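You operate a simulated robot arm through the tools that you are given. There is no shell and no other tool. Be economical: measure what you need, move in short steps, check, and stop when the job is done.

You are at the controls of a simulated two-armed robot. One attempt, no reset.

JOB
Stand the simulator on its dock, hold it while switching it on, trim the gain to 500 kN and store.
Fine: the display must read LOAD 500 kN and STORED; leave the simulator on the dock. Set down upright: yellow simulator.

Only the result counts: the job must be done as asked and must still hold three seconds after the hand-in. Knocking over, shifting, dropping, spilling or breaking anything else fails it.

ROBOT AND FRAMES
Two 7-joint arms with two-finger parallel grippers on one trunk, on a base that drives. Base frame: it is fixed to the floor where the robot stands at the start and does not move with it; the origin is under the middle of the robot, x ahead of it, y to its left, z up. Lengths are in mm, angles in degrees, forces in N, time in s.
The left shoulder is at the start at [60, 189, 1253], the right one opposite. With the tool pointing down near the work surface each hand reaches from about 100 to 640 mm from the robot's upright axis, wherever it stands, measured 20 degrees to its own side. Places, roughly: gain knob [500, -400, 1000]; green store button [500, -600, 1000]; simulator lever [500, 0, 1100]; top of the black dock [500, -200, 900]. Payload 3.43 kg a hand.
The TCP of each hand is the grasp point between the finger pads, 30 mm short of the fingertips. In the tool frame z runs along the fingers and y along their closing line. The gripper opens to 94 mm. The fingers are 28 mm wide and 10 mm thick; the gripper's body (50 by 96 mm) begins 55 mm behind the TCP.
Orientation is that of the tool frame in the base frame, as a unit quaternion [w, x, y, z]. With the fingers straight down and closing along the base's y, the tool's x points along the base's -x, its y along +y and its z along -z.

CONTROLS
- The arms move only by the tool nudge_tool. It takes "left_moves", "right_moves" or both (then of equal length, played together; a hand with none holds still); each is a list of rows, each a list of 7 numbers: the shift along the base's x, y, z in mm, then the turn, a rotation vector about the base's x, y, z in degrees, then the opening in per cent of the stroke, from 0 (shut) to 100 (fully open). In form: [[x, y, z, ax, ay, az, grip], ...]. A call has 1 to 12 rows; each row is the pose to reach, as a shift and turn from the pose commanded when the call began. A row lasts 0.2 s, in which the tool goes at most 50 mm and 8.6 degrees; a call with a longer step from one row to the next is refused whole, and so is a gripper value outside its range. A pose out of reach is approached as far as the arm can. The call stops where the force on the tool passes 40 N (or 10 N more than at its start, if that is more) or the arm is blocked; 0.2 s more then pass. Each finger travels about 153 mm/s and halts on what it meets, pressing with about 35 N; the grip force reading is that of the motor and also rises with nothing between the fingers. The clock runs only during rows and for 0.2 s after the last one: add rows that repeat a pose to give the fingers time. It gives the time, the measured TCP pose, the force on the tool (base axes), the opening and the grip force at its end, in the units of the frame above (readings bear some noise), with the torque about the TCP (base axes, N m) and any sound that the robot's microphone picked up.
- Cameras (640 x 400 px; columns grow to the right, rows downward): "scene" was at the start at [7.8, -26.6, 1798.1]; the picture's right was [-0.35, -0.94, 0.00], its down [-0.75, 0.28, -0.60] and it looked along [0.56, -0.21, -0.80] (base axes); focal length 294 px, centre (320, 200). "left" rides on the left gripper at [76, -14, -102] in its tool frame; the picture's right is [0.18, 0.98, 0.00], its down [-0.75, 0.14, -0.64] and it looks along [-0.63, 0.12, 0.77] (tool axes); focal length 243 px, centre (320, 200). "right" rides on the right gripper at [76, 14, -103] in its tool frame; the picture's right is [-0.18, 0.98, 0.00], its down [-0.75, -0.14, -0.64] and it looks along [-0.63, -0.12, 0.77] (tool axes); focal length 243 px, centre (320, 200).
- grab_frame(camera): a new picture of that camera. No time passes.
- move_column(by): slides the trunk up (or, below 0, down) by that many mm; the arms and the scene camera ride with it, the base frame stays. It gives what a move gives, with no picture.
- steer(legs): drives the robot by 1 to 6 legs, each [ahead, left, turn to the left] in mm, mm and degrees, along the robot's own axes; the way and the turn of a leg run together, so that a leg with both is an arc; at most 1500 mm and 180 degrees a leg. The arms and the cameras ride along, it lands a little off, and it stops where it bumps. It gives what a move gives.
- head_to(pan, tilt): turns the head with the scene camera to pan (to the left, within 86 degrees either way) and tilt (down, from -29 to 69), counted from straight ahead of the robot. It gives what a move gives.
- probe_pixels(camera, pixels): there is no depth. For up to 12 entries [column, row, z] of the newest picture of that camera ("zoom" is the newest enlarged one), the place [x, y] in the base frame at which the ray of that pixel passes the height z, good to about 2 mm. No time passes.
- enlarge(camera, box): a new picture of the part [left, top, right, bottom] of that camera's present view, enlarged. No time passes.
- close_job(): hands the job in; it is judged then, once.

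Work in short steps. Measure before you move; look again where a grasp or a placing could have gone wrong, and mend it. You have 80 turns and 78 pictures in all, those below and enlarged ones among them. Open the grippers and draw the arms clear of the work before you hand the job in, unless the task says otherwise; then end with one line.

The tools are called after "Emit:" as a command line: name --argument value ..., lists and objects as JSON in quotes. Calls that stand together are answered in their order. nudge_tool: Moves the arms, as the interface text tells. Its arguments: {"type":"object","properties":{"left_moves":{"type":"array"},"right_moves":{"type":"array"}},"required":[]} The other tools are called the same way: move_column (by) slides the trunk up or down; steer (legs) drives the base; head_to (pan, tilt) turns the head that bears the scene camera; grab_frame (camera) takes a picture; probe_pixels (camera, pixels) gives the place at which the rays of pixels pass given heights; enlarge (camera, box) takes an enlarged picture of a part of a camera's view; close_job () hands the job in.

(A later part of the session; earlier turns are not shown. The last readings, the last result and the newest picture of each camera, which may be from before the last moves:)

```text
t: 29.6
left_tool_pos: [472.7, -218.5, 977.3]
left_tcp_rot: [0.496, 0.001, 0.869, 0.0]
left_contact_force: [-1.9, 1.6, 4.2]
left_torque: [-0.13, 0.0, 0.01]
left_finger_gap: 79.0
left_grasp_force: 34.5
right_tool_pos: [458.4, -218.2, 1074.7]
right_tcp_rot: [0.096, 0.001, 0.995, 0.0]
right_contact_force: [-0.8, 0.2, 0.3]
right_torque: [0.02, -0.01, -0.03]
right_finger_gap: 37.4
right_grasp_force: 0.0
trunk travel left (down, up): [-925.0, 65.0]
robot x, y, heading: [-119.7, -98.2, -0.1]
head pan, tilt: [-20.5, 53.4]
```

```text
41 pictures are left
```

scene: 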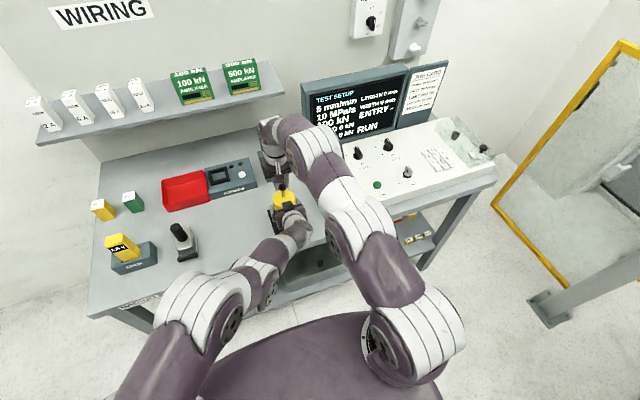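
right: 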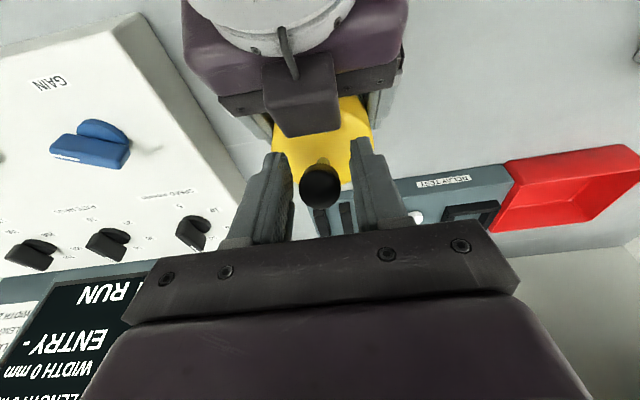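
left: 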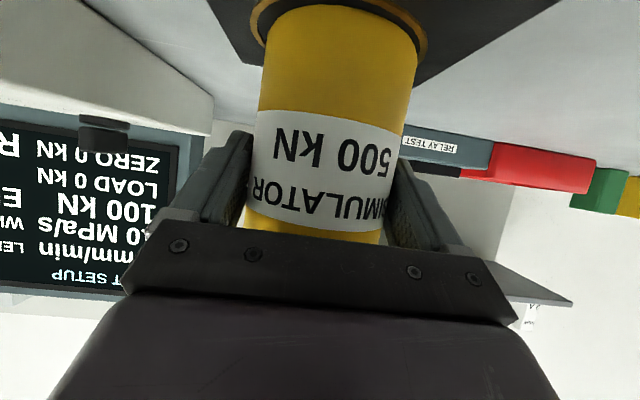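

The knob (320,185) sits between the pads at TCP depth. I close and swing it along the larger arc about (487, 1017), tilting gradually.

Emit:
nudge_tool --right_moves '[[0, 0, 0, 0, 0, 0, 10], [0, 0, 0, 0, 0, 0, 10], [6, 0, 3, 0, -3, 0, 10], [12, 0, 5, 0, -6, 0, 10], [18, 0, 6.2, 0, -9, 0, 10], [24, 0, 7, 0, -12, 0, 10], [30, 0, 7.3, 0, -15, 0, 10], [37, 0, 7, 0, -18, 0, 10], [44, 0, 5.5, 0, -21, 0, 10], [52, 0, 2.5, 0, -24, 0, 10], [57, 0, 0, 0, -26, 0, 10]]'

Emit:
grab_frame --camera "right"

Emit:
grab_frame --camera "left"

```text
t: 32.0
left_tool_pos: [472.5, -217.7, 979.6]
left_tcp_rot: [0.498, 0.001, 0.867, -0.001]
left_contact_force: [30.4, -0.3, 12.3]
left_torque: [0.0, -0.42, -0.08]
left_finger_gap: 75.3
left_grasp_force: 35.1
right_tool_pos: [515.4, -219.4, 1078.2]
right_tcp_rot: [0.319, 0.002, 0.948, 0.001]
right_contact_force: [-17.6, 0.6, 19.5]
right_torque: [-0.01, 0.58, 0.02]
right_finger_gap: 20.4
right_grasp_force: 35.0
trunk travel left (down, up): [-925.0, 65.0]
robot x, y, heading: [-118.9, -95.7, 0.1]
head pan, tilt: [-20.5, 53.4]
```

```text
40 pictures are left
```

right: 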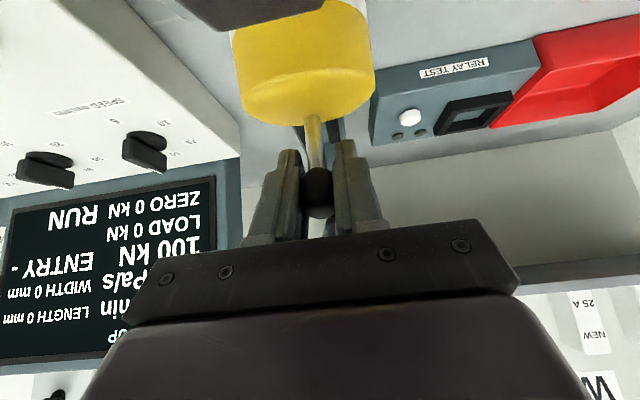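

```text
39 pictures are left
```

left: 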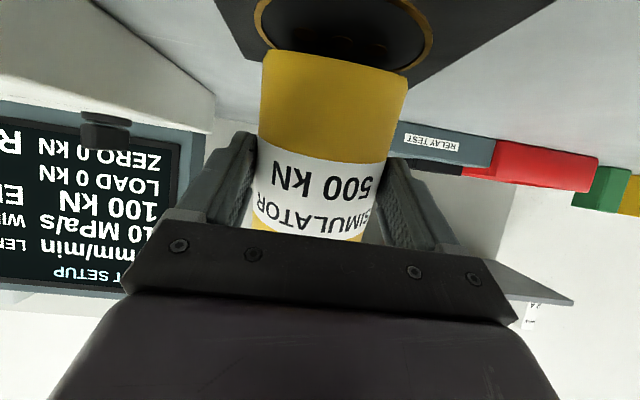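

The simulator itself has tipped forward between the left pads: its base lifted off the dock ring in the left picture, and the gap is down to 75. The lever needs more resistance than this hold gives. I reverse the swing to bring the simulator back upright, still gripping the knob.

Emit:
nudge_tool --right_moves '[[-7, 0, 3, 0, 3, 0, 10], [-14, 0, 5, 0, 6, 0, 10], [-21, 0, 6, 0, 9, 0, 10], [-28, 0, 6, 0, 12, 0, 10], [-35, 0, 5.5, 0, 15, 0, 10], [-42, 0, 4, 0, 18, 0, 10], [-49, 0, 1, 0, 22, 0, 10], [-56, 0, -3, 0, 26, 0, 10], [-56, 0, -3, 0, 26, 0, 10]]'

Emit:
grab_frame --camera "right"

Emit:
grab_frame --camera "left"

```text
t: 34.0
left_tool_pos: [473.1, -217.8, 974.7]
left_tcp_rot: [0.493, 0.001, 0.87, 0.001]
left_contact_force: [-11.0, 0.5, -31.2]
left_torque: [0.25, -0.02, 0.04]
left_finger_gap: 75.7
left_grasp_force: 35.3
right_tool_pos: [460.3, -219.5, 1072.9]
right_tcp_rot: [0.098, 0.002, 0.995, 0.001]
right_contact_force: [10.2, 1.6, 28.0]
right_torque: [-0.06, -1.21, -0.04]
right_finger_gap: 21.4
right_grasp_force: 35.1
trunk travel left (down, up): [-925.0, 65.0]
robot x, y, heading: [-119.7, -100.7, 0.0]
head pan, tilt: [-20.5, 53.4]
```

```text
38 pictures are left
```

right: 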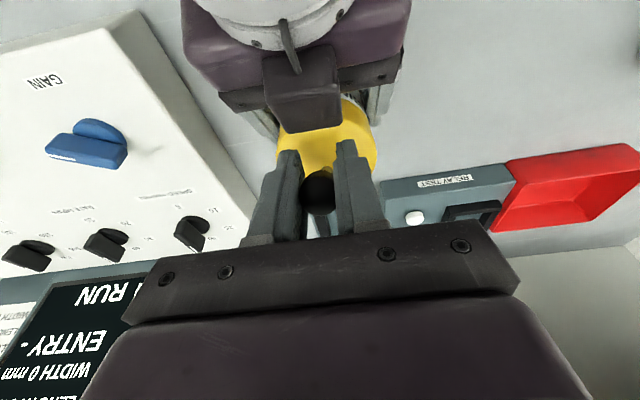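

```text
37 pictures are left
```

left: 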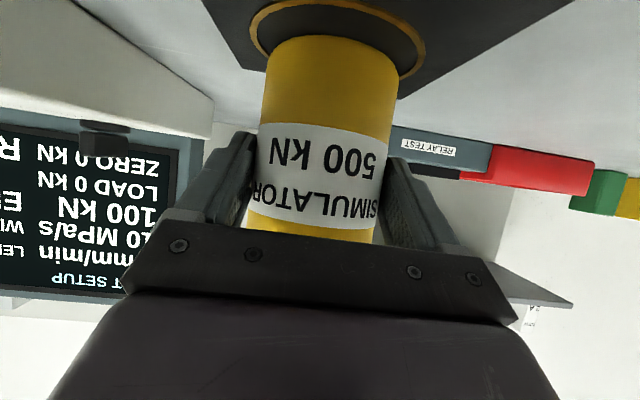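

Internal load remains: right +28 N, left -31 N. I ease the right hand up 4 mm, release the knob, rise clear and look.

Emit:
nudge_tool --right_moves '[[0, 0, 2, 0, 0, 0, 10], [0, 0, 4, 0, 0, 0, 10], [0, 0, 4, 0, 0, 0, 30], [0, 0, 4, 0, 0, 0, 45], [0, 0, 20, 0, 0, 0, 45], [0, 0, 45, 0, 0, 0, 45], [0, 0, 70, 0, 0, 0, 45], [0, 0, 70, 0, 0, 0, 45]]'

Emit:
grab_frame --camera "right"

Emit:
grab_frame --camera "left"

Emit:
enlarge --camera "scene" --box '[220, 130, 380, 230]'

```text
t: 35.8
left_tool_pos: [474.2, -219.1, 977.3]
left_tcp_rot: [0.495, 0.001, 0.869, 0.0]
left_contact_force: [0.1, -0.3, -4.1]
left_torque: [0.0, 0.1, -0.02]
left_finger_gap: 75.1
left_grasp_force: 35.1
right_tool_pos: [459.0, -219.5, 1141.7]
right_tcp_rot: [0.094, 0.001, 0.996, 0.0]
right_contact_force: [-0.2, -0.5, -0.6]
right_torque: [0.03, -0.02, -0.03]
right_finger_gap: 42.4
right_grasp_force: 0.0
trunk travel left (down, up): [-925.0, 65.0]
robot x, y, heading: [-118.9, -99.6, -0.1]
head pan, tilt: [-20.5, 53.4]
```

```text
36 pictures are left
```

right: 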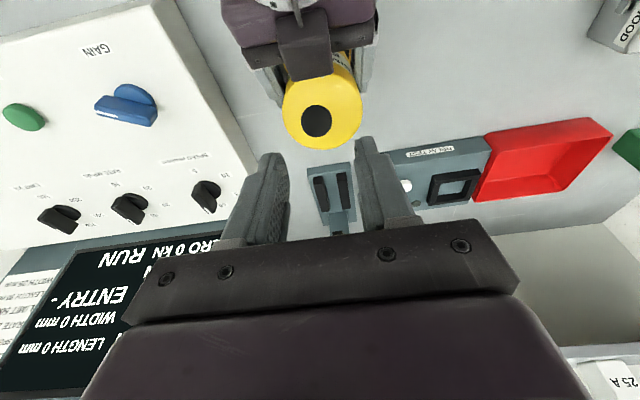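

```text
35 pictures are left
```

left: 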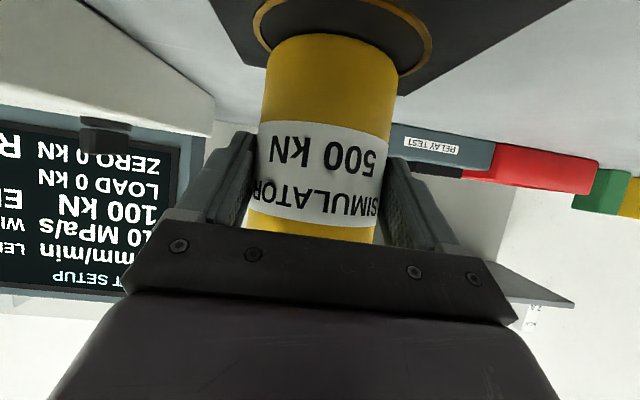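

```text
4.00 times, centred on (300, 180) of scene
```

zoom: 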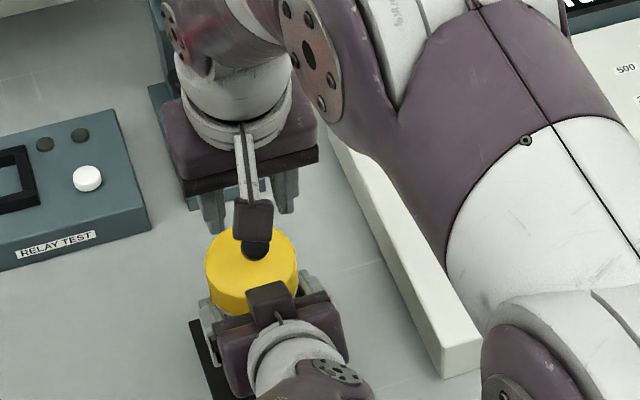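

The left hand bears the simulator's weight (-4.1 N), so it hangs slightly off the dock, leaning a little and shifted forward. I measure the disc and knob to find out how much.

Emit:
probe_pixels --camera "right" --pixels '[[283, 110, 1020], [361, 103, 1020], [324, 149, 1020], [316, 120, 1073], [316, 120, 1080]]'

Emit:
probe_pixels --camera "zoom" --pixels '[[206, 270, 1020], [298, 270, 1020], [240, 228, 1020], [253, 250, 1073], [253, 250, 1080]]'

Emit:
probe_pixels --camera "left" --pixels '[[325, 33, 910], [325, 33, 920], [268, 62, 915], [397, 70, 915], [257, 20, 907], [430, 40, 907], [415, 65, 907]]'

```text
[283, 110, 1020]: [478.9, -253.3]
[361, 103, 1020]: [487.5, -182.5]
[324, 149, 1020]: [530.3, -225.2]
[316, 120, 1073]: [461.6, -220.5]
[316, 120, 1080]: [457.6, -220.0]
```

```text
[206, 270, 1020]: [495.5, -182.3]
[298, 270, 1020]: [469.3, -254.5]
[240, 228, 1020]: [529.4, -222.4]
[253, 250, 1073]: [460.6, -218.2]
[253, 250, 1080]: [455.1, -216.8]
```

```text
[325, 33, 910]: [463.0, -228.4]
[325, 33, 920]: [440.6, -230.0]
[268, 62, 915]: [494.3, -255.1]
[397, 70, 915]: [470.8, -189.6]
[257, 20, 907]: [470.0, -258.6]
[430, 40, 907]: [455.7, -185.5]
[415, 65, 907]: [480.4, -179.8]
```

The disc centre is near (490, -219), about 10 mm forward of the dock centre, with a slight backward lean. I raise it 2 mm, shift it back 11 mm and lower it slowly so it levels on the dock. The right hand moves up out of the way.

Emit:
nudge_tool --left_moves '[[0, 0, 2, 0, 0, 0, 0], [-4, 0, 3, 0, 0, 0, 0], [-8, 0, 3, 0, 0, 0, 0], [-12, 0, 2, 0, 0, 0, 0], [-12, 0, 0, 0, 0, 0, 0], [-12, 0, -2, 0, 0, 0, 0], [-12, 0, -3, 0, 0, 0, 0], [-12, 0, -4, 0, 0, 0, 0], [-12, 0, -4, 0, 0, 0, 0]]' --right_moves '[[-10, -5, 10, 0, 0, 0, 45], [-20, -15, 20, 0, 0, 0, 45], [-40, -30, 30, 0, 0, 0, 45], [-60, -50, 40, 0, 0, 0, 45], [-80, -75, 50, 0, 0, 0, 45], [-100, -100, 60, 0, 0, 0, 45], [-120, -120, 65, 0, 0, 0, 45], [-120, -120, 65, 0, 0, 0, 45], [-120, -120, 65, 0, 0, 0, 45]]'

Emit:
grab_frame --camera "left"

```text
t: 37.8
left_tool_pos: [462.4, -219.7, 976.0]
left_tcp_rot: [0.498, 0.0, 0.867, 0.0]
left_contact_force: [0.2, -0.1, 8.8]
left_torque: [0.01, 0.2, -0.01]
left_finger_gap: 75.2
left_grasp_force: 35.2
right_tool_pos: [337.1, -339.5, 1205.4]
right_tcp_rot: [0.096, 0.001, 0.995, -0.001]
right_contact_force: [-1.1, 0.2, 0.1]
right_torque: [-0.02, 0.0, 0.0]
right_finger_gap: 42.3
right_grasp_force: 0.0
trunk travel left (down, up): [-925.0, 65.0]
robot x, y, heading: [-120.6, -102.3, -0.2]
head pan, tilt: [-20.5, 53.4]
```

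```text
33 pictures are left
```

left: 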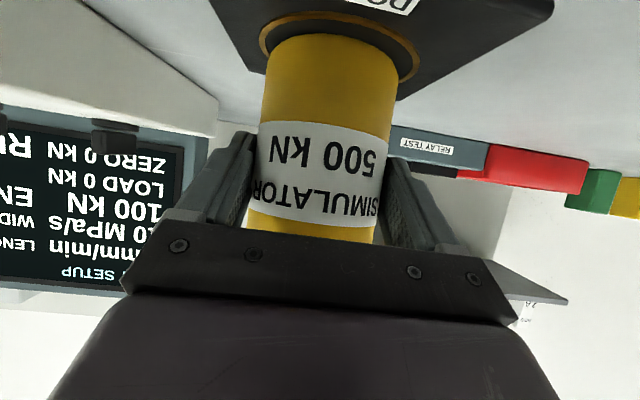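

The simulator touches down (+8.8 N) inside the ring. I open the left fingers so it settles flat, then back off along the tool axis.

Emit:
nudge_tool --left_moves '[[0, 0, -1, 0, 0, 0, 0], [0, 0, -1, 0, 0, 0, 90], [0, 0, -1, 0, 0, 0, 100], [0, 0, -1, 0, 0, 0, 100], [-20, 0, 11, 0, 0, 0, 100], [-50, 0, 28, 0, 0, 0, 100], [-87, 0, 50, 0, 0, 0, 100], [-120, 0, 69, 0, 0, 0, 100], [-120, 0, 69, 0, 0, 0, 100]]'

Emit:
grab_frame --camera "left"

Emit:
grab_frame --camera "scene"

Emit:
enlarge --camera "scene" --box '[220, 130, 380, 230]'

```text
t: 39.8
left_tool_pos: [342.1, -216.0, 1043.3]
left_tcp_rot: [0.496, 0.001, 0.869, 0.0]
left_contact_force: [0.2, -1.0, 0.2]
left_torque: [-0.01, -0.03, 0.02]
left_finger_gap: 94.0
left_grasp_force: 0.0
right_tool_pos: [338.6, -338.8, 1205.4]
right_tcp_rot: [0.096, 0.002, 0.995, 0.0]
right_contact_force: [0.7, 0.3, 0.6]
right_torque: [0.02, 0.02, 0.02]
right_finger_gap: 42.2
right_grasp_force: 0.1
trunk travel left (down, up): [-925.0, 65.0]
robot x, y, heading: [-121.2, -96.7, -0.0]
head pan, tilt: [-20.5, 53.4]
```

```text
32 pictures are left
```

left: 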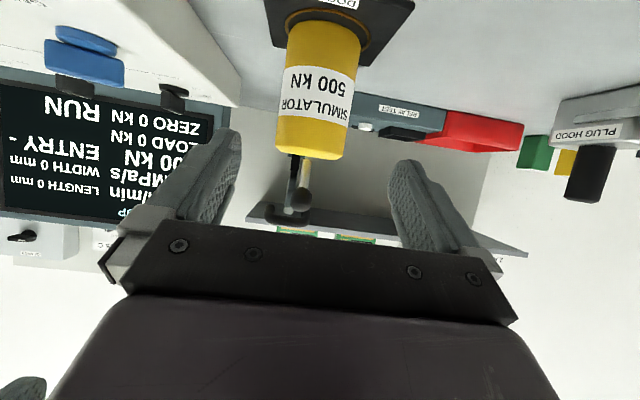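

```text
31 pictures are left
```

scene: 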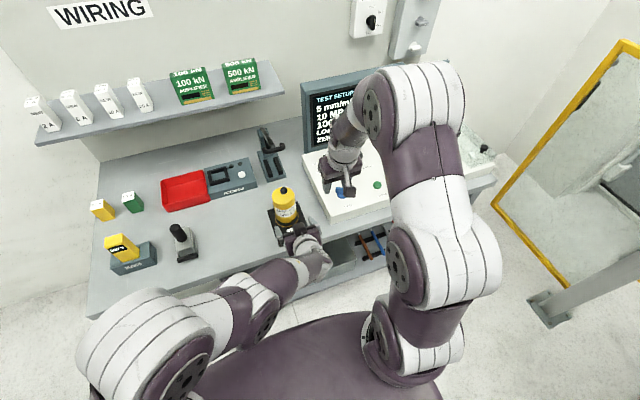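

```text
4.00 times, centred on (300, 180) of scene
```

zoom: 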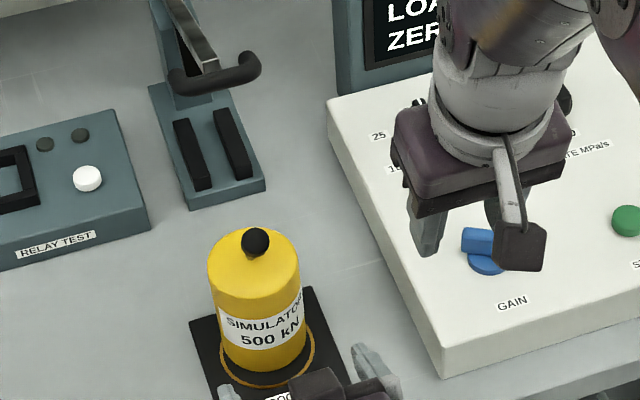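

The simulator stands upright on the dock, slightly forward of the ring centre. I measure that offset plus obstacles for a left-side approach (Relay Test's near edge).

Emit:
probe_pixels --camera "zoom" --pixels '[[262, 371, 907], [266, 388, 907], [222, 360, 907], [313, 350, 907], [208, 272, 1017], [300, 272, 1017], [250, 227, 1017], [256, 242, 1073], [4, 270, 900], [150, 225, 900], [190, 208, 900], [265, 188, 900]]'

Emit:
probe_pixels --camera "left" --pixels '[[321, 14, 907], [286, 20, 907], [368, 35, 907], [296, 155, 1017], [303, 207, 1073]]'

```text
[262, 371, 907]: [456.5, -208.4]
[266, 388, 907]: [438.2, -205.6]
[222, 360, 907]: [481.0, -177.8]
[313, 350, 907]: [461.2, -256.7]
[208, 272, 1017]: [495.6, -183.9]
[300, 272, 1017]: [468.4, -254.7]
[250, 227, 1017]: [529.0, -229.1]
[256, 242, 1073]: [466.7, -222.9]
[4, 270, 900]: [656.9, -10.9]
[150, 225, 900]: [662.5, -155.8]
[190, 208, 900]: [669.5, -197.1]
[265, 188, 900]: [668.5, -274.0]
```

```text
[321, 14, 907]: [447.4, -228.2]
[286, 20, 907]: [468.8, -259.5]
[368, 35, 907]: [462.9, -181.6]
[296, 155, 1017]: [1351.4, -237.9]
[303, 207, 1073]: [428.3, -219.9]
```

The simulator's centre is about 10 mm ahead of the dock centre, and I'll correct that when holding it. For a firm hold against the lever I'll grip along x from the left side. I swing the left hand up and yaw it -90°.

Emit:
nudge_tool --left_moves '[[0, 15, 15, 0, 0, -8, 100], [0, 35, 30, 0, 0, -16, 100], [0, 60, 40, 0, 0, -24, 100], [0, 80, 50, 0, 0, -32, 100], [0, 90, 57, 0, 0, -40, 100], [0, 100, 57, 0, 0, -48, 100], [0, 105, 57, 0, 0, -56, 100], [10, 105, 57, 0, 0, -64, 100], [20, 105, 57, 0, 0, -72, 100], [30, 105, 57, 0, 0, -80, 100], [40, 105, 57, 0, 0, -88, 100], [40, 105, 57, 0, 0, -90, 100]]'

Emit:
grab_frame --camera "scene"

```text
t: 41.6
left_tool_pos: [204.2, -250.5, 1122.1]
left_tcp_rot: [0.483, 0.343, 0.784, -0.183]
left_contact_force: [-0.4, 0.5, 0.1]
left_torque: [0.0, 0.04, 0.01]
left_finger_gap: 94.1
left_grasp_force: 0.1
left hand out of reach, approached as far as the arm can: row 4, 5, 6, 7, 8, 9
right_tool_pos: [339.4, -337.9, 1205.9]
right_tcp_rot: [0.095, 0.0, 0.995, -0.001]
right_contact_force: [-0.4, 0.0, 1.0]
right_torque: [-0.03, -0.02, -0.01]
right_finger_gap: 42.4
right_grasp_force: 0.1
trunk travel left (down, up): [-925.0, 65.0]
robot x, y, heading: [-120.6, -96.8, -0.4]
head pan, tilt: [-20.5, 53.4]
stopped in row 9 (left hand): the arm was blocked; the commanded pose is now the measured one
```

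```text
29 pictures are left
```

scene: 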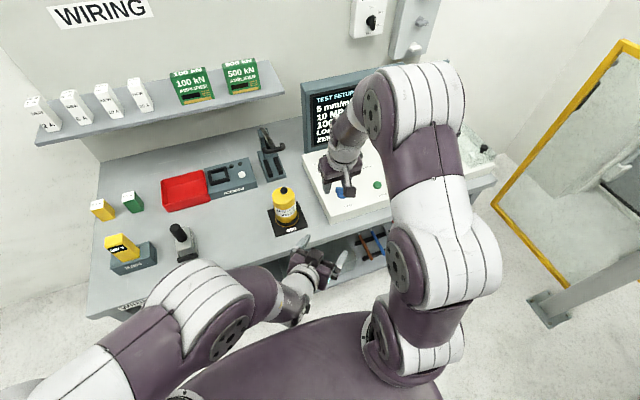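

The arm hit a joint limit close to the body at (204,-250,1122). I recover to an open, higher pose with the tool straight down and already yawed -90°, before tilting it from the left.

Emit:
nudge_tool --left_moves '[[9, 19, 13, 5.8, 2.6, -3.8, 100], [18, 38, 26, 11.6, 5.2, -7.7, 100], [27, 57, 39, 17.4, 7.8, -11.5, 100], [36, 76, 52, 23.2, 10.4, -15.4, 100], [45, 95, 65, 29, 13, -19.2, 100], [54, 114, 78, 34.8, 15.6, -23, 100], [63, 133, 91, 40.5, 18.3, -26.9, 100], [72, 152, 104, 46.3, 20.9, -30.7, 100], [84, 175, 117, 52.1, 23.5, -34.6, 100], [96, 200, 128, 57.9, 26.1, -38.4, 100]]'

```text
t: 43.8
left_tool_pos: [267.0, -74.0, 1194.4]
left_tcp_rot: [0.078, 0.674, 0.734, -0.027]
left_contact_force: [-0.4, 0.5, 0.4]
left_torque: [-0.01, 0.01, 0.02]
left_finger_gap: 93.8
left_grasp_force: 0.0
left hand out of reach, approached as far as the arm can: row 1, 2, 3, 4, 9, 10
right_tool_pos: [338.6, -340.1, 1205.6]
right_tcp_rot: [0.096, 0.002, 0.995, 0.0]
right_contact_force: [-0.5, 0.1, 0.0]
right_torque: [0.01, 0.0, 0.04]
right_finger_gap: 42.3
right_grasp_force: 0.1
trunk travel left (down, up): [-925.0, 65.0]
robot x, y, heading: [-121.9, -99.4, -0.1]
head pan, tilt: [-20.5, 53.4]
```

The hand is now nearly straight down with its closing line along x. I move forward to the left of the dock while tilting about x, so the fingers point right and 30° down.

Emit:
nudge_tool --left_moves '[[20, -2, -10, -6.4, 0.1, -0.8, 100], [42, -4, -20, -12.8, 0.3, -1.6, 100], [64, -6, -30, -19.2, 0.4, -2.4, 100], [86, -8, -40, -25.7, 0.6, -3.2, 100], [108, -10, -50, -32.1, 0.7, -4.1, 100], [130, -12, -60, -38.5, 0.9, -4.9, 100], [152, -14, -70, -45, 1, -5.7, 100], [173, -16, -80, -51.4, 1.2, -6.5, 100], [173, -16, -80, -51.4, 1.2, -6.5, 100]]'

Emit:
grab_frame --camera "scene"

```text
t: 45.8
left_tool_pos: [442.9, -90.0, 1113.3]
left_tcp_rot: [0.354, 0.612, 0.612, -0.355]
left_contact_force: [0.1, -0.1, 0.4]
left_torque: [-0.02, 0.01, -0.01]
left_finger_gap: 94.1
left_grasp_force: 0.1
right_tool_pos: [338.0, -339.5, 1205.1]
right_tcp_rot: [0.096, 0.0, 0.995, 0.0]
right_contact_force: [0.6, -0.5, 0.1]
right_torque: [0.01, -0.01, -0.03]
right_finger_gap: 42.4
right_grasp_force: 0.1
trunk travel left (down, up): [-925.0, 65.0]
robot x, y, heading: [-119.1, -101.1, -0.1]
head pan, tilt: [-20.5, 53.4]
```

```text
28 pictures are left
```

scene: 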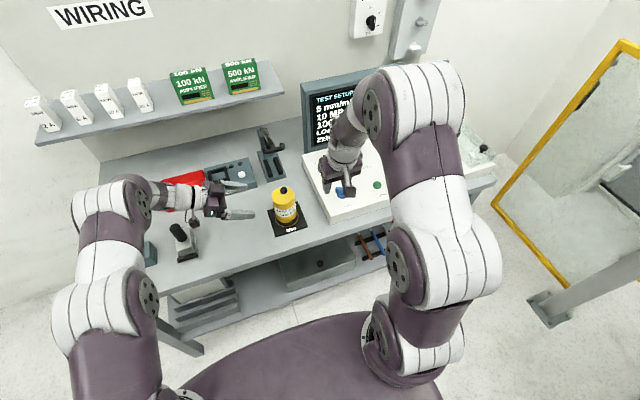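

The side orientation is exact. I drive 40 mm forward so the right hand can pass the lever's centre comfortably.

Emit:
steer --legs '[[40, 0, 0]]'

Emit:
grab_frame --camera "left"

```text
t: 46.7
left_tool_pos: [475.8, -90.9, 1117.4]
left_tcp_rot: [0.356, 0.613, 0.611, -0.353]
left_contact_force: [-0.5, 0.4, -0.1]
left_torque: [0.01, -0.06, 0.04]
left_finger_gap: 94.1
left_grasp_force: 0.1
right_tool_pos: [370.0, -338.4, 1208.6]
right_tcp_rot: [0.099, 0.002, 0.995, 0.0]
right_contact_force: [-0.7, 0.7, 0.0]
right_torque: [0.04, -0.06, 0.05]
right_finger_gap: 42.3
right_grasp_force: 0.1
trunk travel left (down, up): [-925.0, 65.0]
robot x, y, heading: [-79.6, -100.4, -0.3]
head pan, tilt: [-20.5, 53.4]
```

```text
27 pictures are left
```

left: 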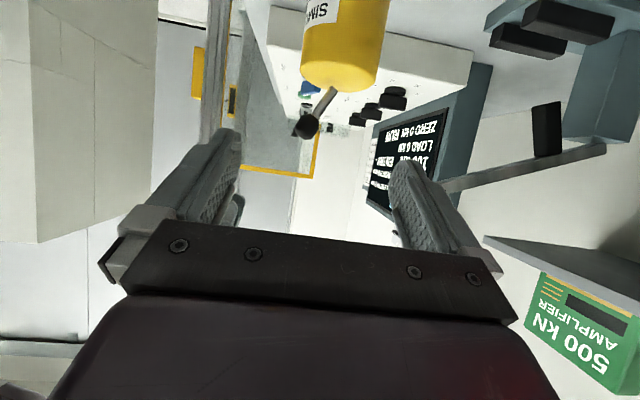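

The side view shows the lever leaning toward the robot, from (335,85) to (306,127), with the body upright. I probe the body edges and lever.

Emit:
probe_pixels --camera "left" --pixels '[[300, 70, 1017], [381, 75, 1017], [342, 91, 1017], [335, 85, 1017], [306, 126, 1073]]'

```text
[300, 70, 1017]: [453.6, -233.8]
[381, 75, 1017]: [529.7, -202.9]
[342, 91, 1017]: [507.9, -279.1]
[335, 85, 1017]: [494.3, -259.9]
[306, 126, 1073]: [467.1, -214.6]
```

The body's centre is x ≈ 491, y ≈ -218. I bring the left hand to just short of it and look again.

Emit:
nudge_tool --left_moves '[[8, -12, -30, 0, 0, 0, 100], [15, -30, -60, 0, 0, 0, 100], [15, -50, -80, 0, 0, 0, 100], [15, -65, -88, 0, 0, 0, 100], [15, -65, -88, 0, 0, 0, 100]]'

Emit:
grab_frame --camera "left"

```text
t: 47.9
left_tool_pos: [496.1, -153.7, 1025.8]
left_tcp_rot: [0.354, 0.612, 0.612, -0.355]
left_contact_force: [-0.1, 0.4, 0.9]
left_torque: [-0.03, 0.0, 0.02]
left_finger_gap: 93.8
left_grasp_force: 0.1
right_tool_pos: [377.0, -339.0, 1205.5]
right_tcp_rot: [0.095, 0.002, 0.995, 0.0]
right_contact_force: [0.4, 0.5, 0.0]
right_torque: [0.01, 0.02, -0.02]
right_finger_gap: 42.0
right_grasp_force: 0.1
trunk travel left (down, up): [-925.0, 65.0]
robot x, y, heading: [-80.5, -100.0, -0.2]
head pan, tilt: [-20.5, 53.4]
```

```text
26 pictures are left
```

left: 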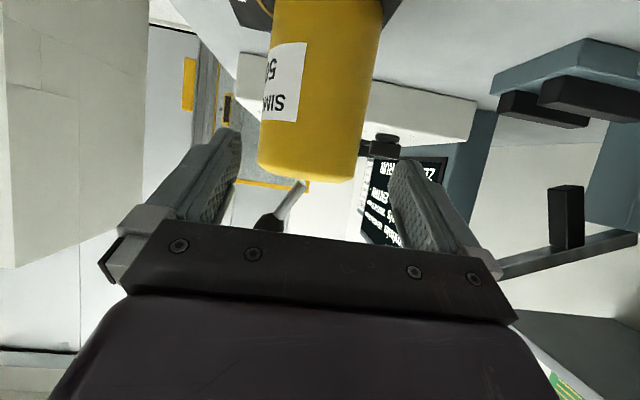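

In this view the body (258–372) is centred between the fingers, so x is good to a few mm. I advance the rest, open, then close.

Emit:
nudge_tool --left_moves '[[-1, -15, -8, 0, 0, 0, 100], [-2, -30, -16, 0, 0, 0, 100], [-2, -45, -23, 0, 0, 0, 100], [-2, -58, -29, 0, 0, 0, 100], [-2, -58, -29, 0, 0, 0, 100], [-2, -58, -29, 0, 0, 0, 85], [-2, -58, -29, 0, 0, 0, 0], [-2, -58, -29, 0, 0, 0, 0], [-2, -58, -29, 0, 0, 0, 0]]'

Emit:
grab_frame --camera "left"

Emit:
enlarge --camera "scene" --box '[200, 130, 440, 280]'

```text
t: 49.9
left_tool_pos: [494.4, -213.9, 996.3]
left_tcp_rot: [0.354, 0.612, 0.612, -0.354]
left_contact_force: [-0.4, 0.2, 1.7]
left_torque: [0.0, 0.06, -0.04]
left_finger_gap: 78.8
left_grasp_force: 35.1
right_tool_pos: [377.4, -340.4, 1206.5]
right_tcp_rot: [0.096, 0.002, 0.995, 0.001]
right_contact_force: [0.5, 0.2, 0.2]
right_torque: [-0.01, 0.01, 0.01]
right_finger_gap: 42.3
right_grasp_force: 0.1
trunk travel left (down, up): [-925.0, 65.0]
robot x, y, heading: [-81.0, -98.0, -0.4]
head pan, tilt: [-20.5, 53.4]
```

```text
25 pictures are left
```

left: 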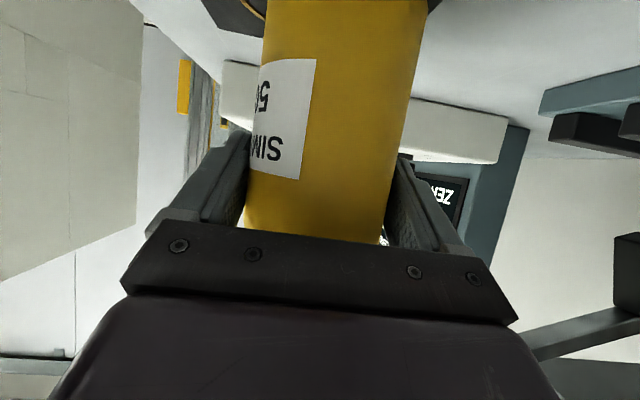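

```text
2.67 times, centred on (320, 205) of scene
```

zoom: 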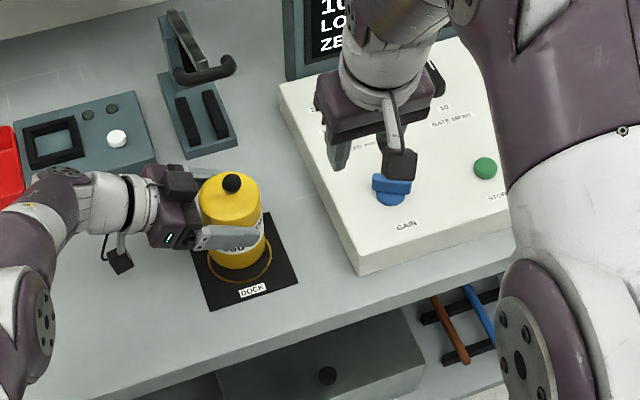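

The grip is firm (78.8 mm) and centres the body at x ≈ 494. I lift 4 mm, slide it back 14 mm onto the dock's centre and set it down.

Emit:
nudge_tool --left_moves '[[0, 0, 2, 0, 0, 0, 0], [0, 0, 4, 0, 0, 0, 0], [-4, 0, 5, 0, 0, 0, 0], [-8, 0, 5, 0, 0, 0, 0], [-12, 0, 5, 0, 0, 0, 0], [-14, 0, 5, 0, 0, 0, 0], [-14, 0, 3, 0, 0, 0, 0], [-14, 0, 1, 0, 0, 0, 0], [-14, 0, -0.5, 0, 0, 0, 0], [-14, 0, -1, 0, 0, 0, 0]]'

Emit:
enlarge --camera "scene" --box '[220, 150, 380, 250]'

```text
t: 52.1
left_tool_pos: [481.7, -213.1, 995.3]
left_tcp_rot: [0.355, 0.611, 0.612, -0.354]
left_contact_force: [-0.7, 0.7, 3.3]
left_torque: [0.21, 0.31, -0.05]
left_finger_gap: 78.8
left_grasp_force: 35.1
right_tool_pos: [378.1, -340.2, 1206.2]
right_tcp_rot: [0.097, 0.001, 0.995, 0.0]
right_contact_force: [-0.9, 0.2, 0.9]
right_torque: [0.0, -0.01, 0.04]
right_finger_gap: 42.7
right_grasp_force: 0.2
trunk travel left (down, up): [-925.0, 65.0]
robot x, y, heading: [-80.3, -99.4, -0.3]
head pan, tilt: [-20.5, 53.4]
```

```text
4.00 times, centred on (300, 200) of scene
```

zoom: 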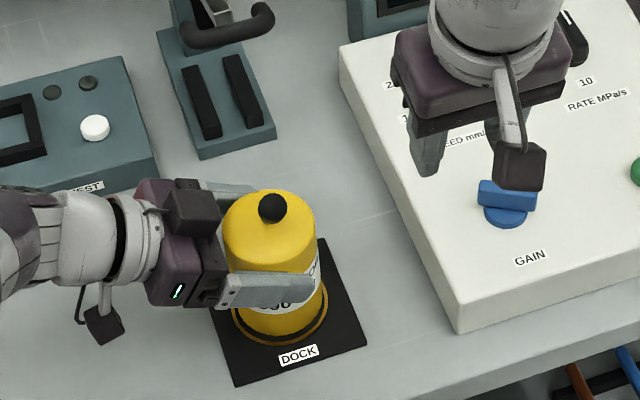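

The simulator is now on the dock ring and gripped along x. I bring the right fingers, closed, behind the knob: TCP about (413, -219, 1092).

Emit:
nudge_tool --right_moves '[[5, 35, 0, 0, 0, 0, 20], [15, 70, -15, 0, 0, 0, 0], [25, 100, -35, 0, 0, 0, 0], [35, 121, -55, 0, 0, 0, 0], [35, 121, -85, 0, 0, 0, 0], [35, 121, -114, 0, 0, 0, 0], [35, 121, -114, 0, 0, 0, 0]]'

Emit:
grab_frame --camera "right"

Emit:
enlarge --camera "scene" --box '[220, 150, 380, 250]'

```text
t: 53.7
left_tool_pos: [482.1, -213.4, 998.1]
left_tcp_rot: [0.355, 0.612, 0.613, -0.353]
left_contact_force: [2.6, -1.3, 11.6]
left_torque: [-0.18, 0.21, 0.02]
left_finger_gap: 78.7
left_grasp_force: 34.5
right_tool_pos: [411.2, -218.6, 1091.5]
right_tcp_rot: [0.095, 0.002, 0.995, 0.0]
right_contact_force: [-0.1, -0.6, 0.4]
right_torque: [-0.02, 0.02, 0.0]
right_finger_gap: 0.0
right_grasp_force: 32.8
trunk travel left (down, up): [-925.0, 65.0]
robot x, y, heading: [-80.8, -96.7, -0.1]
head pan, tilt: [-20.5, 53.4]
```

```text
22 pictures are left
```

right: 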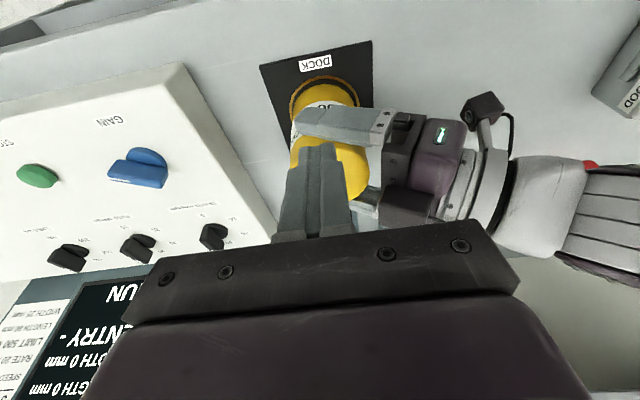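

```text
4.00 times, centred on (300, 200) of scene
```

zoom: 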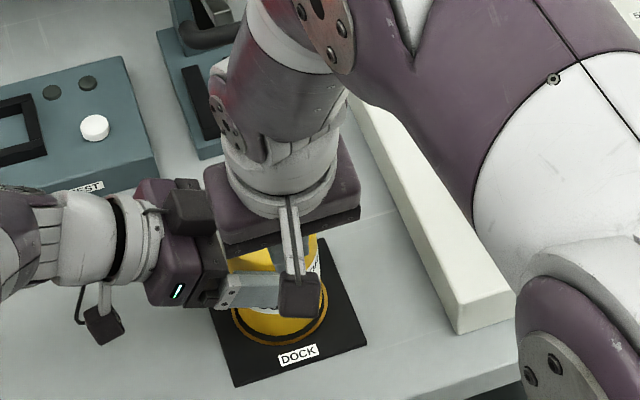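

The fingers are directly behind the lever. I push forward in 6 mm steps and watch the force and any sound.

Emit:
nudge_tool --right_moves '[[8, 0, 0, 0, 0, 0, 0], [14, 0, 0, 0, 0, 0, 0], [20, 0, 0, 0, 0, 0, 0], [26, 0, 0, 0, 0, 0, 0], [32, 0, 0, 0, 0, 0, 0], [38, 0, 0, 0, 0, 0, 0], [44, 0, 0, 0, 0, 0, 0], [50, 0, 0, 0, 0, 0, 0], [56, 0, 0, 0, 0, 0, 0], [62, 0, 0, 0, 0, 0, 0], [68, 0, 0, 0, 0, 0, 0]]'

Emit:
grab_frame --camera "right"

Emit:
grab_frame --camera "left"

```text
t: 56.1
left_tool_pos: [484.5, -213.8, 996.0]
left_tcp_rot: [0.355, 0.612, 0.613, -0.352]
left_contact_force: [28.3, -5.0, 3.0]
left_torque: [-0.21, 0.98, -0.05]
left_finger_gap: 79.0
left_grasp_force: 34.5
right_tool_pos: [477.9, -217.6, 1090.3]
right_tcp_rot: [0.092, 0.001, 0.996, 0.0]
right_contact_force: [-24.3, 1.3, 7.4]
right_torque: [0.0, 0.48, 0.06]
right_finger_gap: 0.0
right_grasp_force: 32.6
trunk travel left (down, up): [-925.0, 65.0]
robot x, y, heading: [-80.8, -96.8, -0.1]
head pan, tilt: [-20.5, 53.4]
```

```text
20 pictures are left
```

right: 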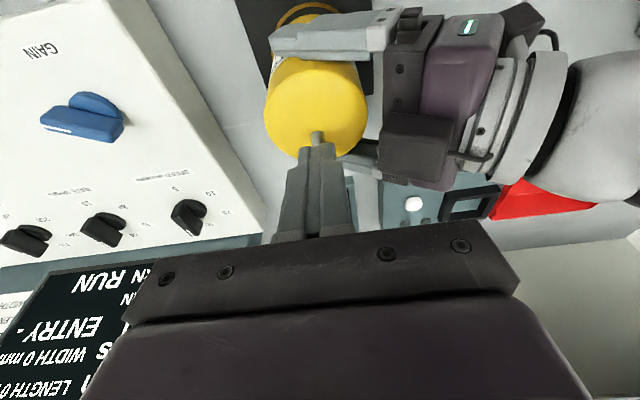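

```text
19 pictures are left
```

left: 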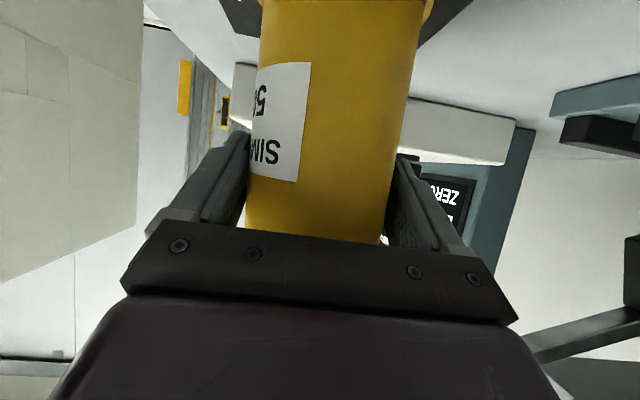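

The simulator stayed upright in the hold while the push reached 24 N, so the lever is moving. I push a little farther, then back off and look.

Emit:
nudge_tool --right_moves '[[4, 0, 0, 0, 0, 0, 0], [8, 0, 0, 0, 0, 0, 0], [10, 0, 0, 0, 0, 0, 0], [-10, 0, 2, 0, 0, 0, 0], [-40, 0, 10, 0, 0, 0, 0], [-70, -10, 30, 0, 0, 0, 0], [-80, -50, 50, 0, 0, 0, 0], [-90, -95, 60, 0, 0, 0, 0], [-95, -120, 70, 0, 0, 0, 0]]'

Emit:
enlarge --camera "scene" --box '[220, 90, 460, 240]'

```text
t: 58.1
left_tool_pos: [480.7, -213.7, 996.5]
left_tcp_rot: [0.354, 0.612, 0.613, -0.354]
left_contact_force: [1.3, 0.9, -4.5]
left_torque: [-0.01, 0.0, -0.04]
left_finger_gap: 78.7
left_grasp_force: 35.1
right_tool_pos: [383.8, -339.5, 1160.7]
right_tcp_rot: [0.096, 0.002, 0.995, 0.0]
right_contact_force: [0.4, 0.1, -0.8]
right_torque: [0.0, 0.0, 0.01]
right_finger_gap: 0.2
right_grasp_force: 32.7
trunk travel left (down, up): [-925.0, 65.0]
robot x, y, heading: [-76.4, -98.1, -0.3]
head pan, tilt: [-20.5, 53.4]
```

```text
2.67 times, centred on (340, 165) of scene
```

zoom: 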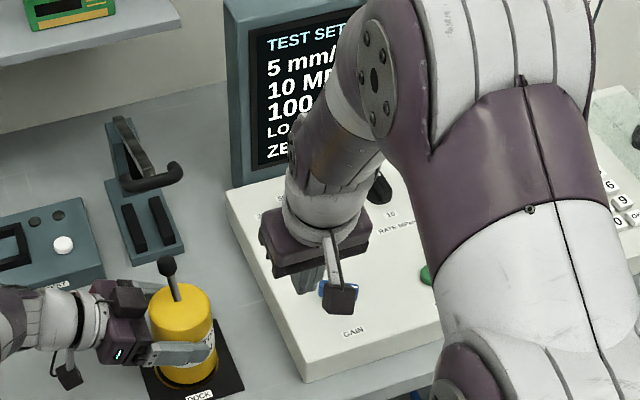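

The lever now leans forward, away from the robot, so it has flipped. The left hand carries the simulator's weight again (-4.5 N), so I lower it to the dock and look at the display.

Emit:
nudge_tool --left_moves '[[0, 0, -1, 0, 0, 0, 0], [0, 0, -2, 0, 0, 0, 0], [0, 0, -3, 0, 0, 0, 0], [0, 0, -3, 0, 0, 0, 0]]'

Emit:
grab_frame --camera "right"

```text
t: 59.1
left_tool_pos: [482.8, -214.1, 992.4]
left_tcp_rot: [0.353, 0.612, 0.612, -0.355]
left_contact_force: [-0.6, 0.5, -4.5]
left_torque: [0.01, -0.01, -0.01]
left_finger_gap: 78.9
left_grasp_force: 35.1
right_tool_pos: [385.0, -338.9, 1159.1]
right_tcp_rot: [0.096, 0.002, 0.995, 0.0]
right_contact_force: [1.0, -0.1, -0.8]
right_torque: [0.02, 0.01, -0.01]
right_finger_gap: 0.1
right_grasp_force: 32.7
trunk travel left (down, up): [-925.0, 65.0]
robot x, y, heading: [-82.0, -99.2, -0.4]
head pan, tilt: [-20.5, 53.4]
```

```text
17 pictures are left
```

right: 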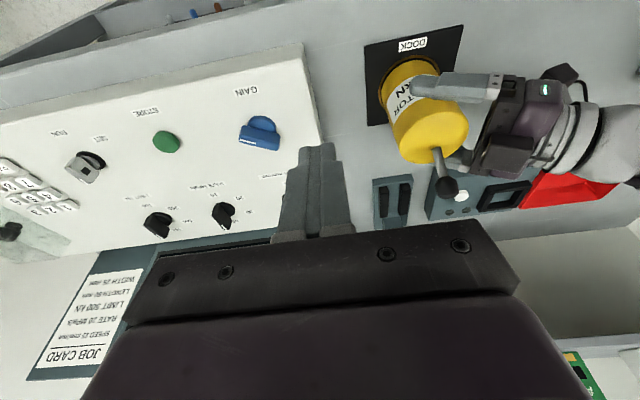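

It still hangs, so I keep lowering by up to 5 mm.

Emit:
nudge_tool --left_moves '[[0, 0, -1, 0, 0, 0, 0], [0, 0, -2, 0, 0, 0, 0], [0, 0, -3, 0, 0, 0, 0], [0, 0, -4, 0, 0, 0, 0], [0, 0, -5, 0, 0, 0, 0], [0, 0, -5, 0, 0, 0, 0]]'

Emit:
grab_frame --camera "left"

```text
t: 60.5
left_tool_pos: [480.8, -212.9, 988.1]
left_tcp_rot: [0.355, 0.613, 0.611, -0.354]
left_contact_force: [-4.8, -0.1, 19.1]
left_torque: [-0.21, -0.31, -0.02]
left_finger_gap: 78.7
left_grasp_force: 35.0
right_tool_pos: [381.2, -337.3, 1161.9]
right_tcp_rot: [0.098, 0.002, 0.995, 0.0]
right_contact_force: [0.3, -0.3, -0.1]
right_torque: [-0.01, -0.01, 0.0]
right_finger_gap: 0.0
right_grasp_force: 32.9
trunk travel left (down, up): [-925.0, 65.0]
robot x, y, heading: [-83.5, -97.9, -0.3]
head pan, tilt: [-20.5, 53.4]
```

```text
16 pictures are left
```

left: 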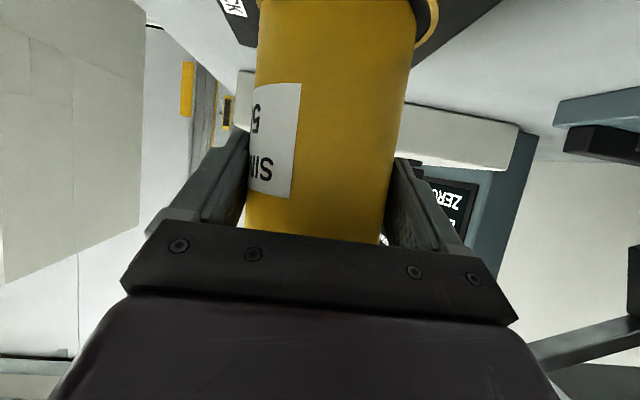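

It is seated on the dock (+19 N). I draw the right arm back to see the display before letting go.

Emit:
nudge_tool --right_moves '[[-30, -8, 20, 0, 0, 0, 0], [-65, -18, 45, 0, 0, 0, 0], [-100, -30, 70, 0, 0, 0, 0], [-135, -42, 95, 0, 0, 0, 0], [-165, -52, 115, 0, 0, 0, 0], [-190, -60, 130, 0, 0, 0, 0]]'

Emit:
enlarge --camera "scene" --box '[220, 60, 460, 210]'

```text
t: 61.9
left_tool_pos: [479.2, -213.4, 988.2]
left_tcp_rot: [0.355, 0.612, 0.612, -0.353]
left_contact_force: [-7.3, -3.6, 18.2]
left_torque: [-0.39, -0.26, -0.12]
left_finger_gap: 78.8
left_grasp_force: 34.8
right_tool_pos: [191.5, -397.3, 1289.8]
right_tcp_rot: [0.098, 0.001, 0.995, 0.001]
right_contact_force: [-0.5, 0.3, 0.4]
right_torque: [0.01, 0.04, 0.03]
right_finger_gap: 0.0
right_grasp_force: 32.6
trunk travel left (down, up): [-925.0, 65.0]
robot x, y, heading: [-78.1, -102.0, -0.1]
head pan, tilt: [-20.5, 53.4]
```

```text
2.67 times, centred on (340, 135) of scene
```

zoom: 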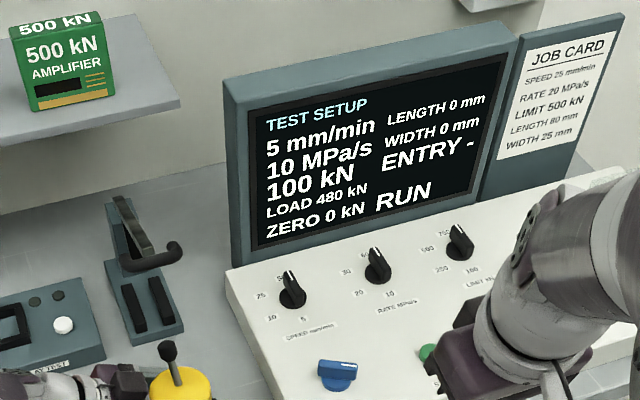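

The display reads LOAD 480 kN, so the simulator is on. I release it with the left hand and withdraw back along the tool axis, then up.

Emit:
nudge_tool --left_moves '[[0, 0, 1, 0, 0, 0, 0], [0, 0, 1, 0, 0, 0, 90], [0, 0, 1, 0, 0, 0, 100], [0, 0, 1, 0, 0, 0, 100], [0, 17, 11, 0, 0, 0, 100], [0, 43, 26, 0, 0, 0, 100], [0, 70, 46, 0, 0, 0, 100], [0, 85, 80, 0, 0, 0, 100], [0, 95, 115, 0, 0, 0, 100]]'

Emit:
grab_frame --camera "scene"

Emit:
enlarge --camera "scene" --box '[220, 90, 460, 240]'

```text
t: 63.9
left_tool_pos: [480.6, -115.2, 1100.8]
left_tcp_rot: [0.353, 0.613, 0.612, -0.354]
left_contact_force: [-0.6, 0.2, -0.1]
left_torque: [0.03, -0.01, 0.01]
left_finger_gap: 94.0
left_grasp_force: 0.0
right_tool_pos: [194.2, -397.9, 1290.3]
right_tcp_rot: [0.095, 0.002, 0.995, -0.001]
right_contact_force: [-0.2, -0.4, 0.7]
right_torque: [-0.04, -0.04, 0.01]
right_finger_gap: 0.0
right_grasp_force: 32.8
trunk travel left (down, up): [-925.0, 65.0]
robot x, y, heading: [-81.4, -96.4, -0.2]
head pan, tilt: [-20.5, 53.4]
```

```text
14 pictures are left
```

scene: 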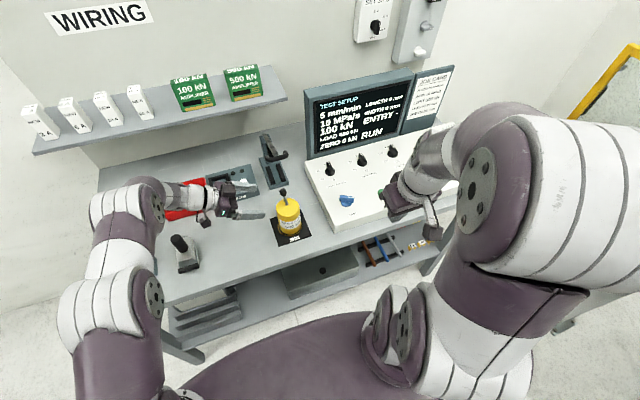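

```text
2.67 times, centred on (340, 165) of scene
```

zoom: 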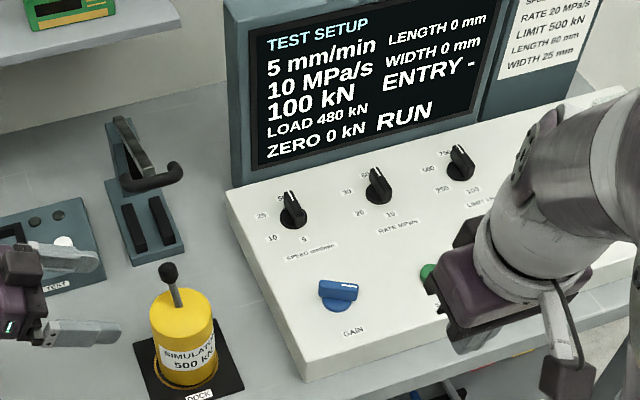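

The simulator stands alone on the dock, lever forward, LOAD 480 kN. The blue gain bar lies about along y, so I move the right hand over it, straight down and yawed +90° to close along x.

Emit:
nudge_tool --right_moves '[[10, -2, -8, -0.8, 0.8, 8.2, 50], [30, -3, -20, -1.6, 1.6, 16.3, 100], [52, -5, -33, -2.3, 2.3, 24.5, 100], [75, -6, -46, -3.1, 3.1, 32.6, 100], [98, -8, -59, -3.9, 3.9, 40.8, 100], [121, -9, -72, -4.7, 4.7, 48.9, 100], [144, -11, -85, -5.5, 5.5, 57.1, 100], [167, -12, -98, -6.3, 6.3, 65.2, 100], [190, -14, -111, -7, 7, 73.4, 100], [213, -16, -124, -7.8, 7.8, 81.5, 100], [238, -18, -140, -8.6, 8.6, 89.7, 100], [238, -18, -140, -8.6, 8.6, 89.7, 100]]'

Emit:
grab_frame --camera "right"

```text
t: 66.5
left_tool_pos: [481.6, -117.2, 1100.4]
left_tcp_rot: [0.354, 0.612, 0.612, -0.355]
left_contact_force: [-0.3, 0.1, 0.9]
left_torque: [0.0, 0.02, 0.02]
left_finger_gap: 94.0
left_grasp_force: 0.0
right_tool_pos: [435.0, -415.0, 1151.0]
right_tcp_rot: [0.0, -0.707, 0.707, 0.0]
right_contact_force: [0.0, 0.9, -0.1]
right_torque: [-0.03, 0.02, -0.01]
right_finger_gap: 93.8
right_grasp_force: 0.0
trunk travel left (down, up): [-925.0, 65.0]
robot x, y, heading: [-77.9, -101.3, -0.4]
head pan, tilt: [-20.5, 53.4]
```

```text
12 pictures are left
```

right: 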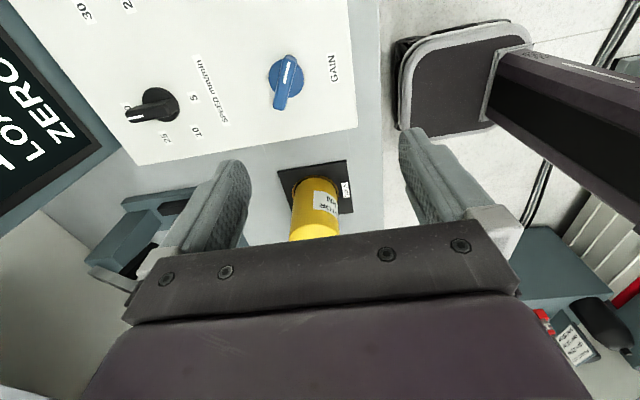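

I triangulate the gain bar's centre (right picture (285,80); zoom (339,291)) and its ends.

Emit:
probe_pixels --camera "right" --pixels '[[285, 80, 960], [285, 80, 980], [285, 80, 1000], [285, 80, 1020], [290, 57, 990], [280, 106, 990]]'

Emit:
probe_pixels --camera "zoom" --pixels '[[339, 289, 960], [339, 289, 980], [339, 289, 1000], [339, 289, 1020], [320, 288, 990], [358, 292, 990]]'

Emit:
enlarge --camera "right" --box '[205, 20, 365, 120]'

```text
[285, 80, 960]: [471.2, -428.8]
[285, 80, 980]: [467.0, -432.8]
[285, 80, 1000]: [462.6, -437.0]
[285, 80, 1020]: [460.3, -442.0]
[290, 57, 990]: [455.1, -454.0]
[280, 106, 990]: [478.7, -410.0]
```

```text
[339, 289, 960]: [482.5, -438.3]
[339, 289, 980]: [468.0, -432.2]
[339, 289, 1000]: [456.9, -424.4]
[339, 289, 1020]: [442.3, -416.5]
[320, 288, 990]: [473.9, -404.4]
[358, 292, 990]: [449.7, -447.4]
```

```text
4.00 times, centred on (285, 70) of right
```

zoom: 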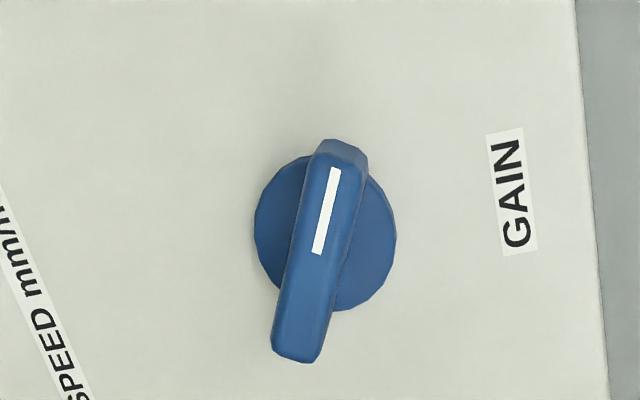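

The bar's top is at about (467, -432, 981), about 50 mm long and 28° off y, with the pointer toward -y/-x. I yaw the hand -28° to straddle it and lower the fingertips to about z 971.

Emit:
nudge_tool --right_moves '[[8, -5, -15, 0, 0, -7, 70], [16, -9, -35, 0, 0, -14, 45], [24, -13, -60, 0, 0, -21, 45], [32, -17.5, -85, 0, 0, -28, 45], [32, -17.5, -110, 0, 0, -28, 45], [32, -17.5, -130, 0, 0, -28, 45], [32, -17.5, -143, 0, 0, -28, 45], [32, -17.5, -150, 0, 0, -28, 45], [32, -17.5, -150, 0, 0, -28, 45]]'

Emit:
enlarge --camera "right" --box '[160, 80, 480, 280]'

```text
t: 68.5
left_tool_pos: [481.5, -117.0, 1100.8]
left_tcp_rot: [0.354, 0.611, 0.612, -0.354]
left_contact_force: [0.2, -0.3, -1.0]
left_torque: [-0.01, 0.01, -0.03]
left_finger_gap: 94.1
left_grasp_force: 0.2
right_tool_pos: [466.3, -432.7, 1000.3]
right_tcp_rot: [0.0, -0.513, 0.858, 0.001]
right_contact_force: [-0.1, -0.4, -0.3]
right_torque: [0.0, -0.04, 0.02]
right_finger_gap: 42.4
right_grasp_force: 0.0
trunk travel left (down, up): [-925.0, 65.0]
robot x, y, heading: [-80.9, -102.8, -0.3]
head pan, tilt: [-20.5, 53.4]
```

```text
2.00 times, centred on (320, 180) of right
```

zoom: 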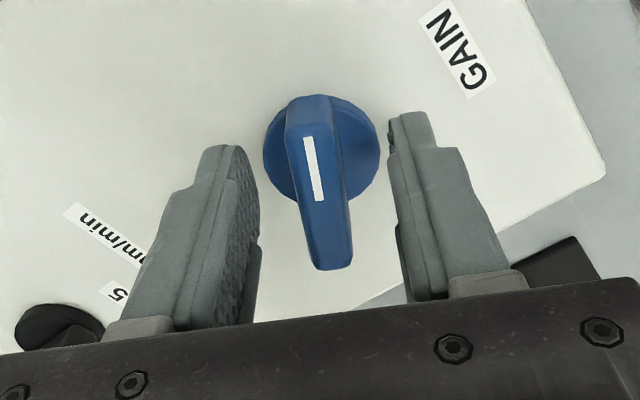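

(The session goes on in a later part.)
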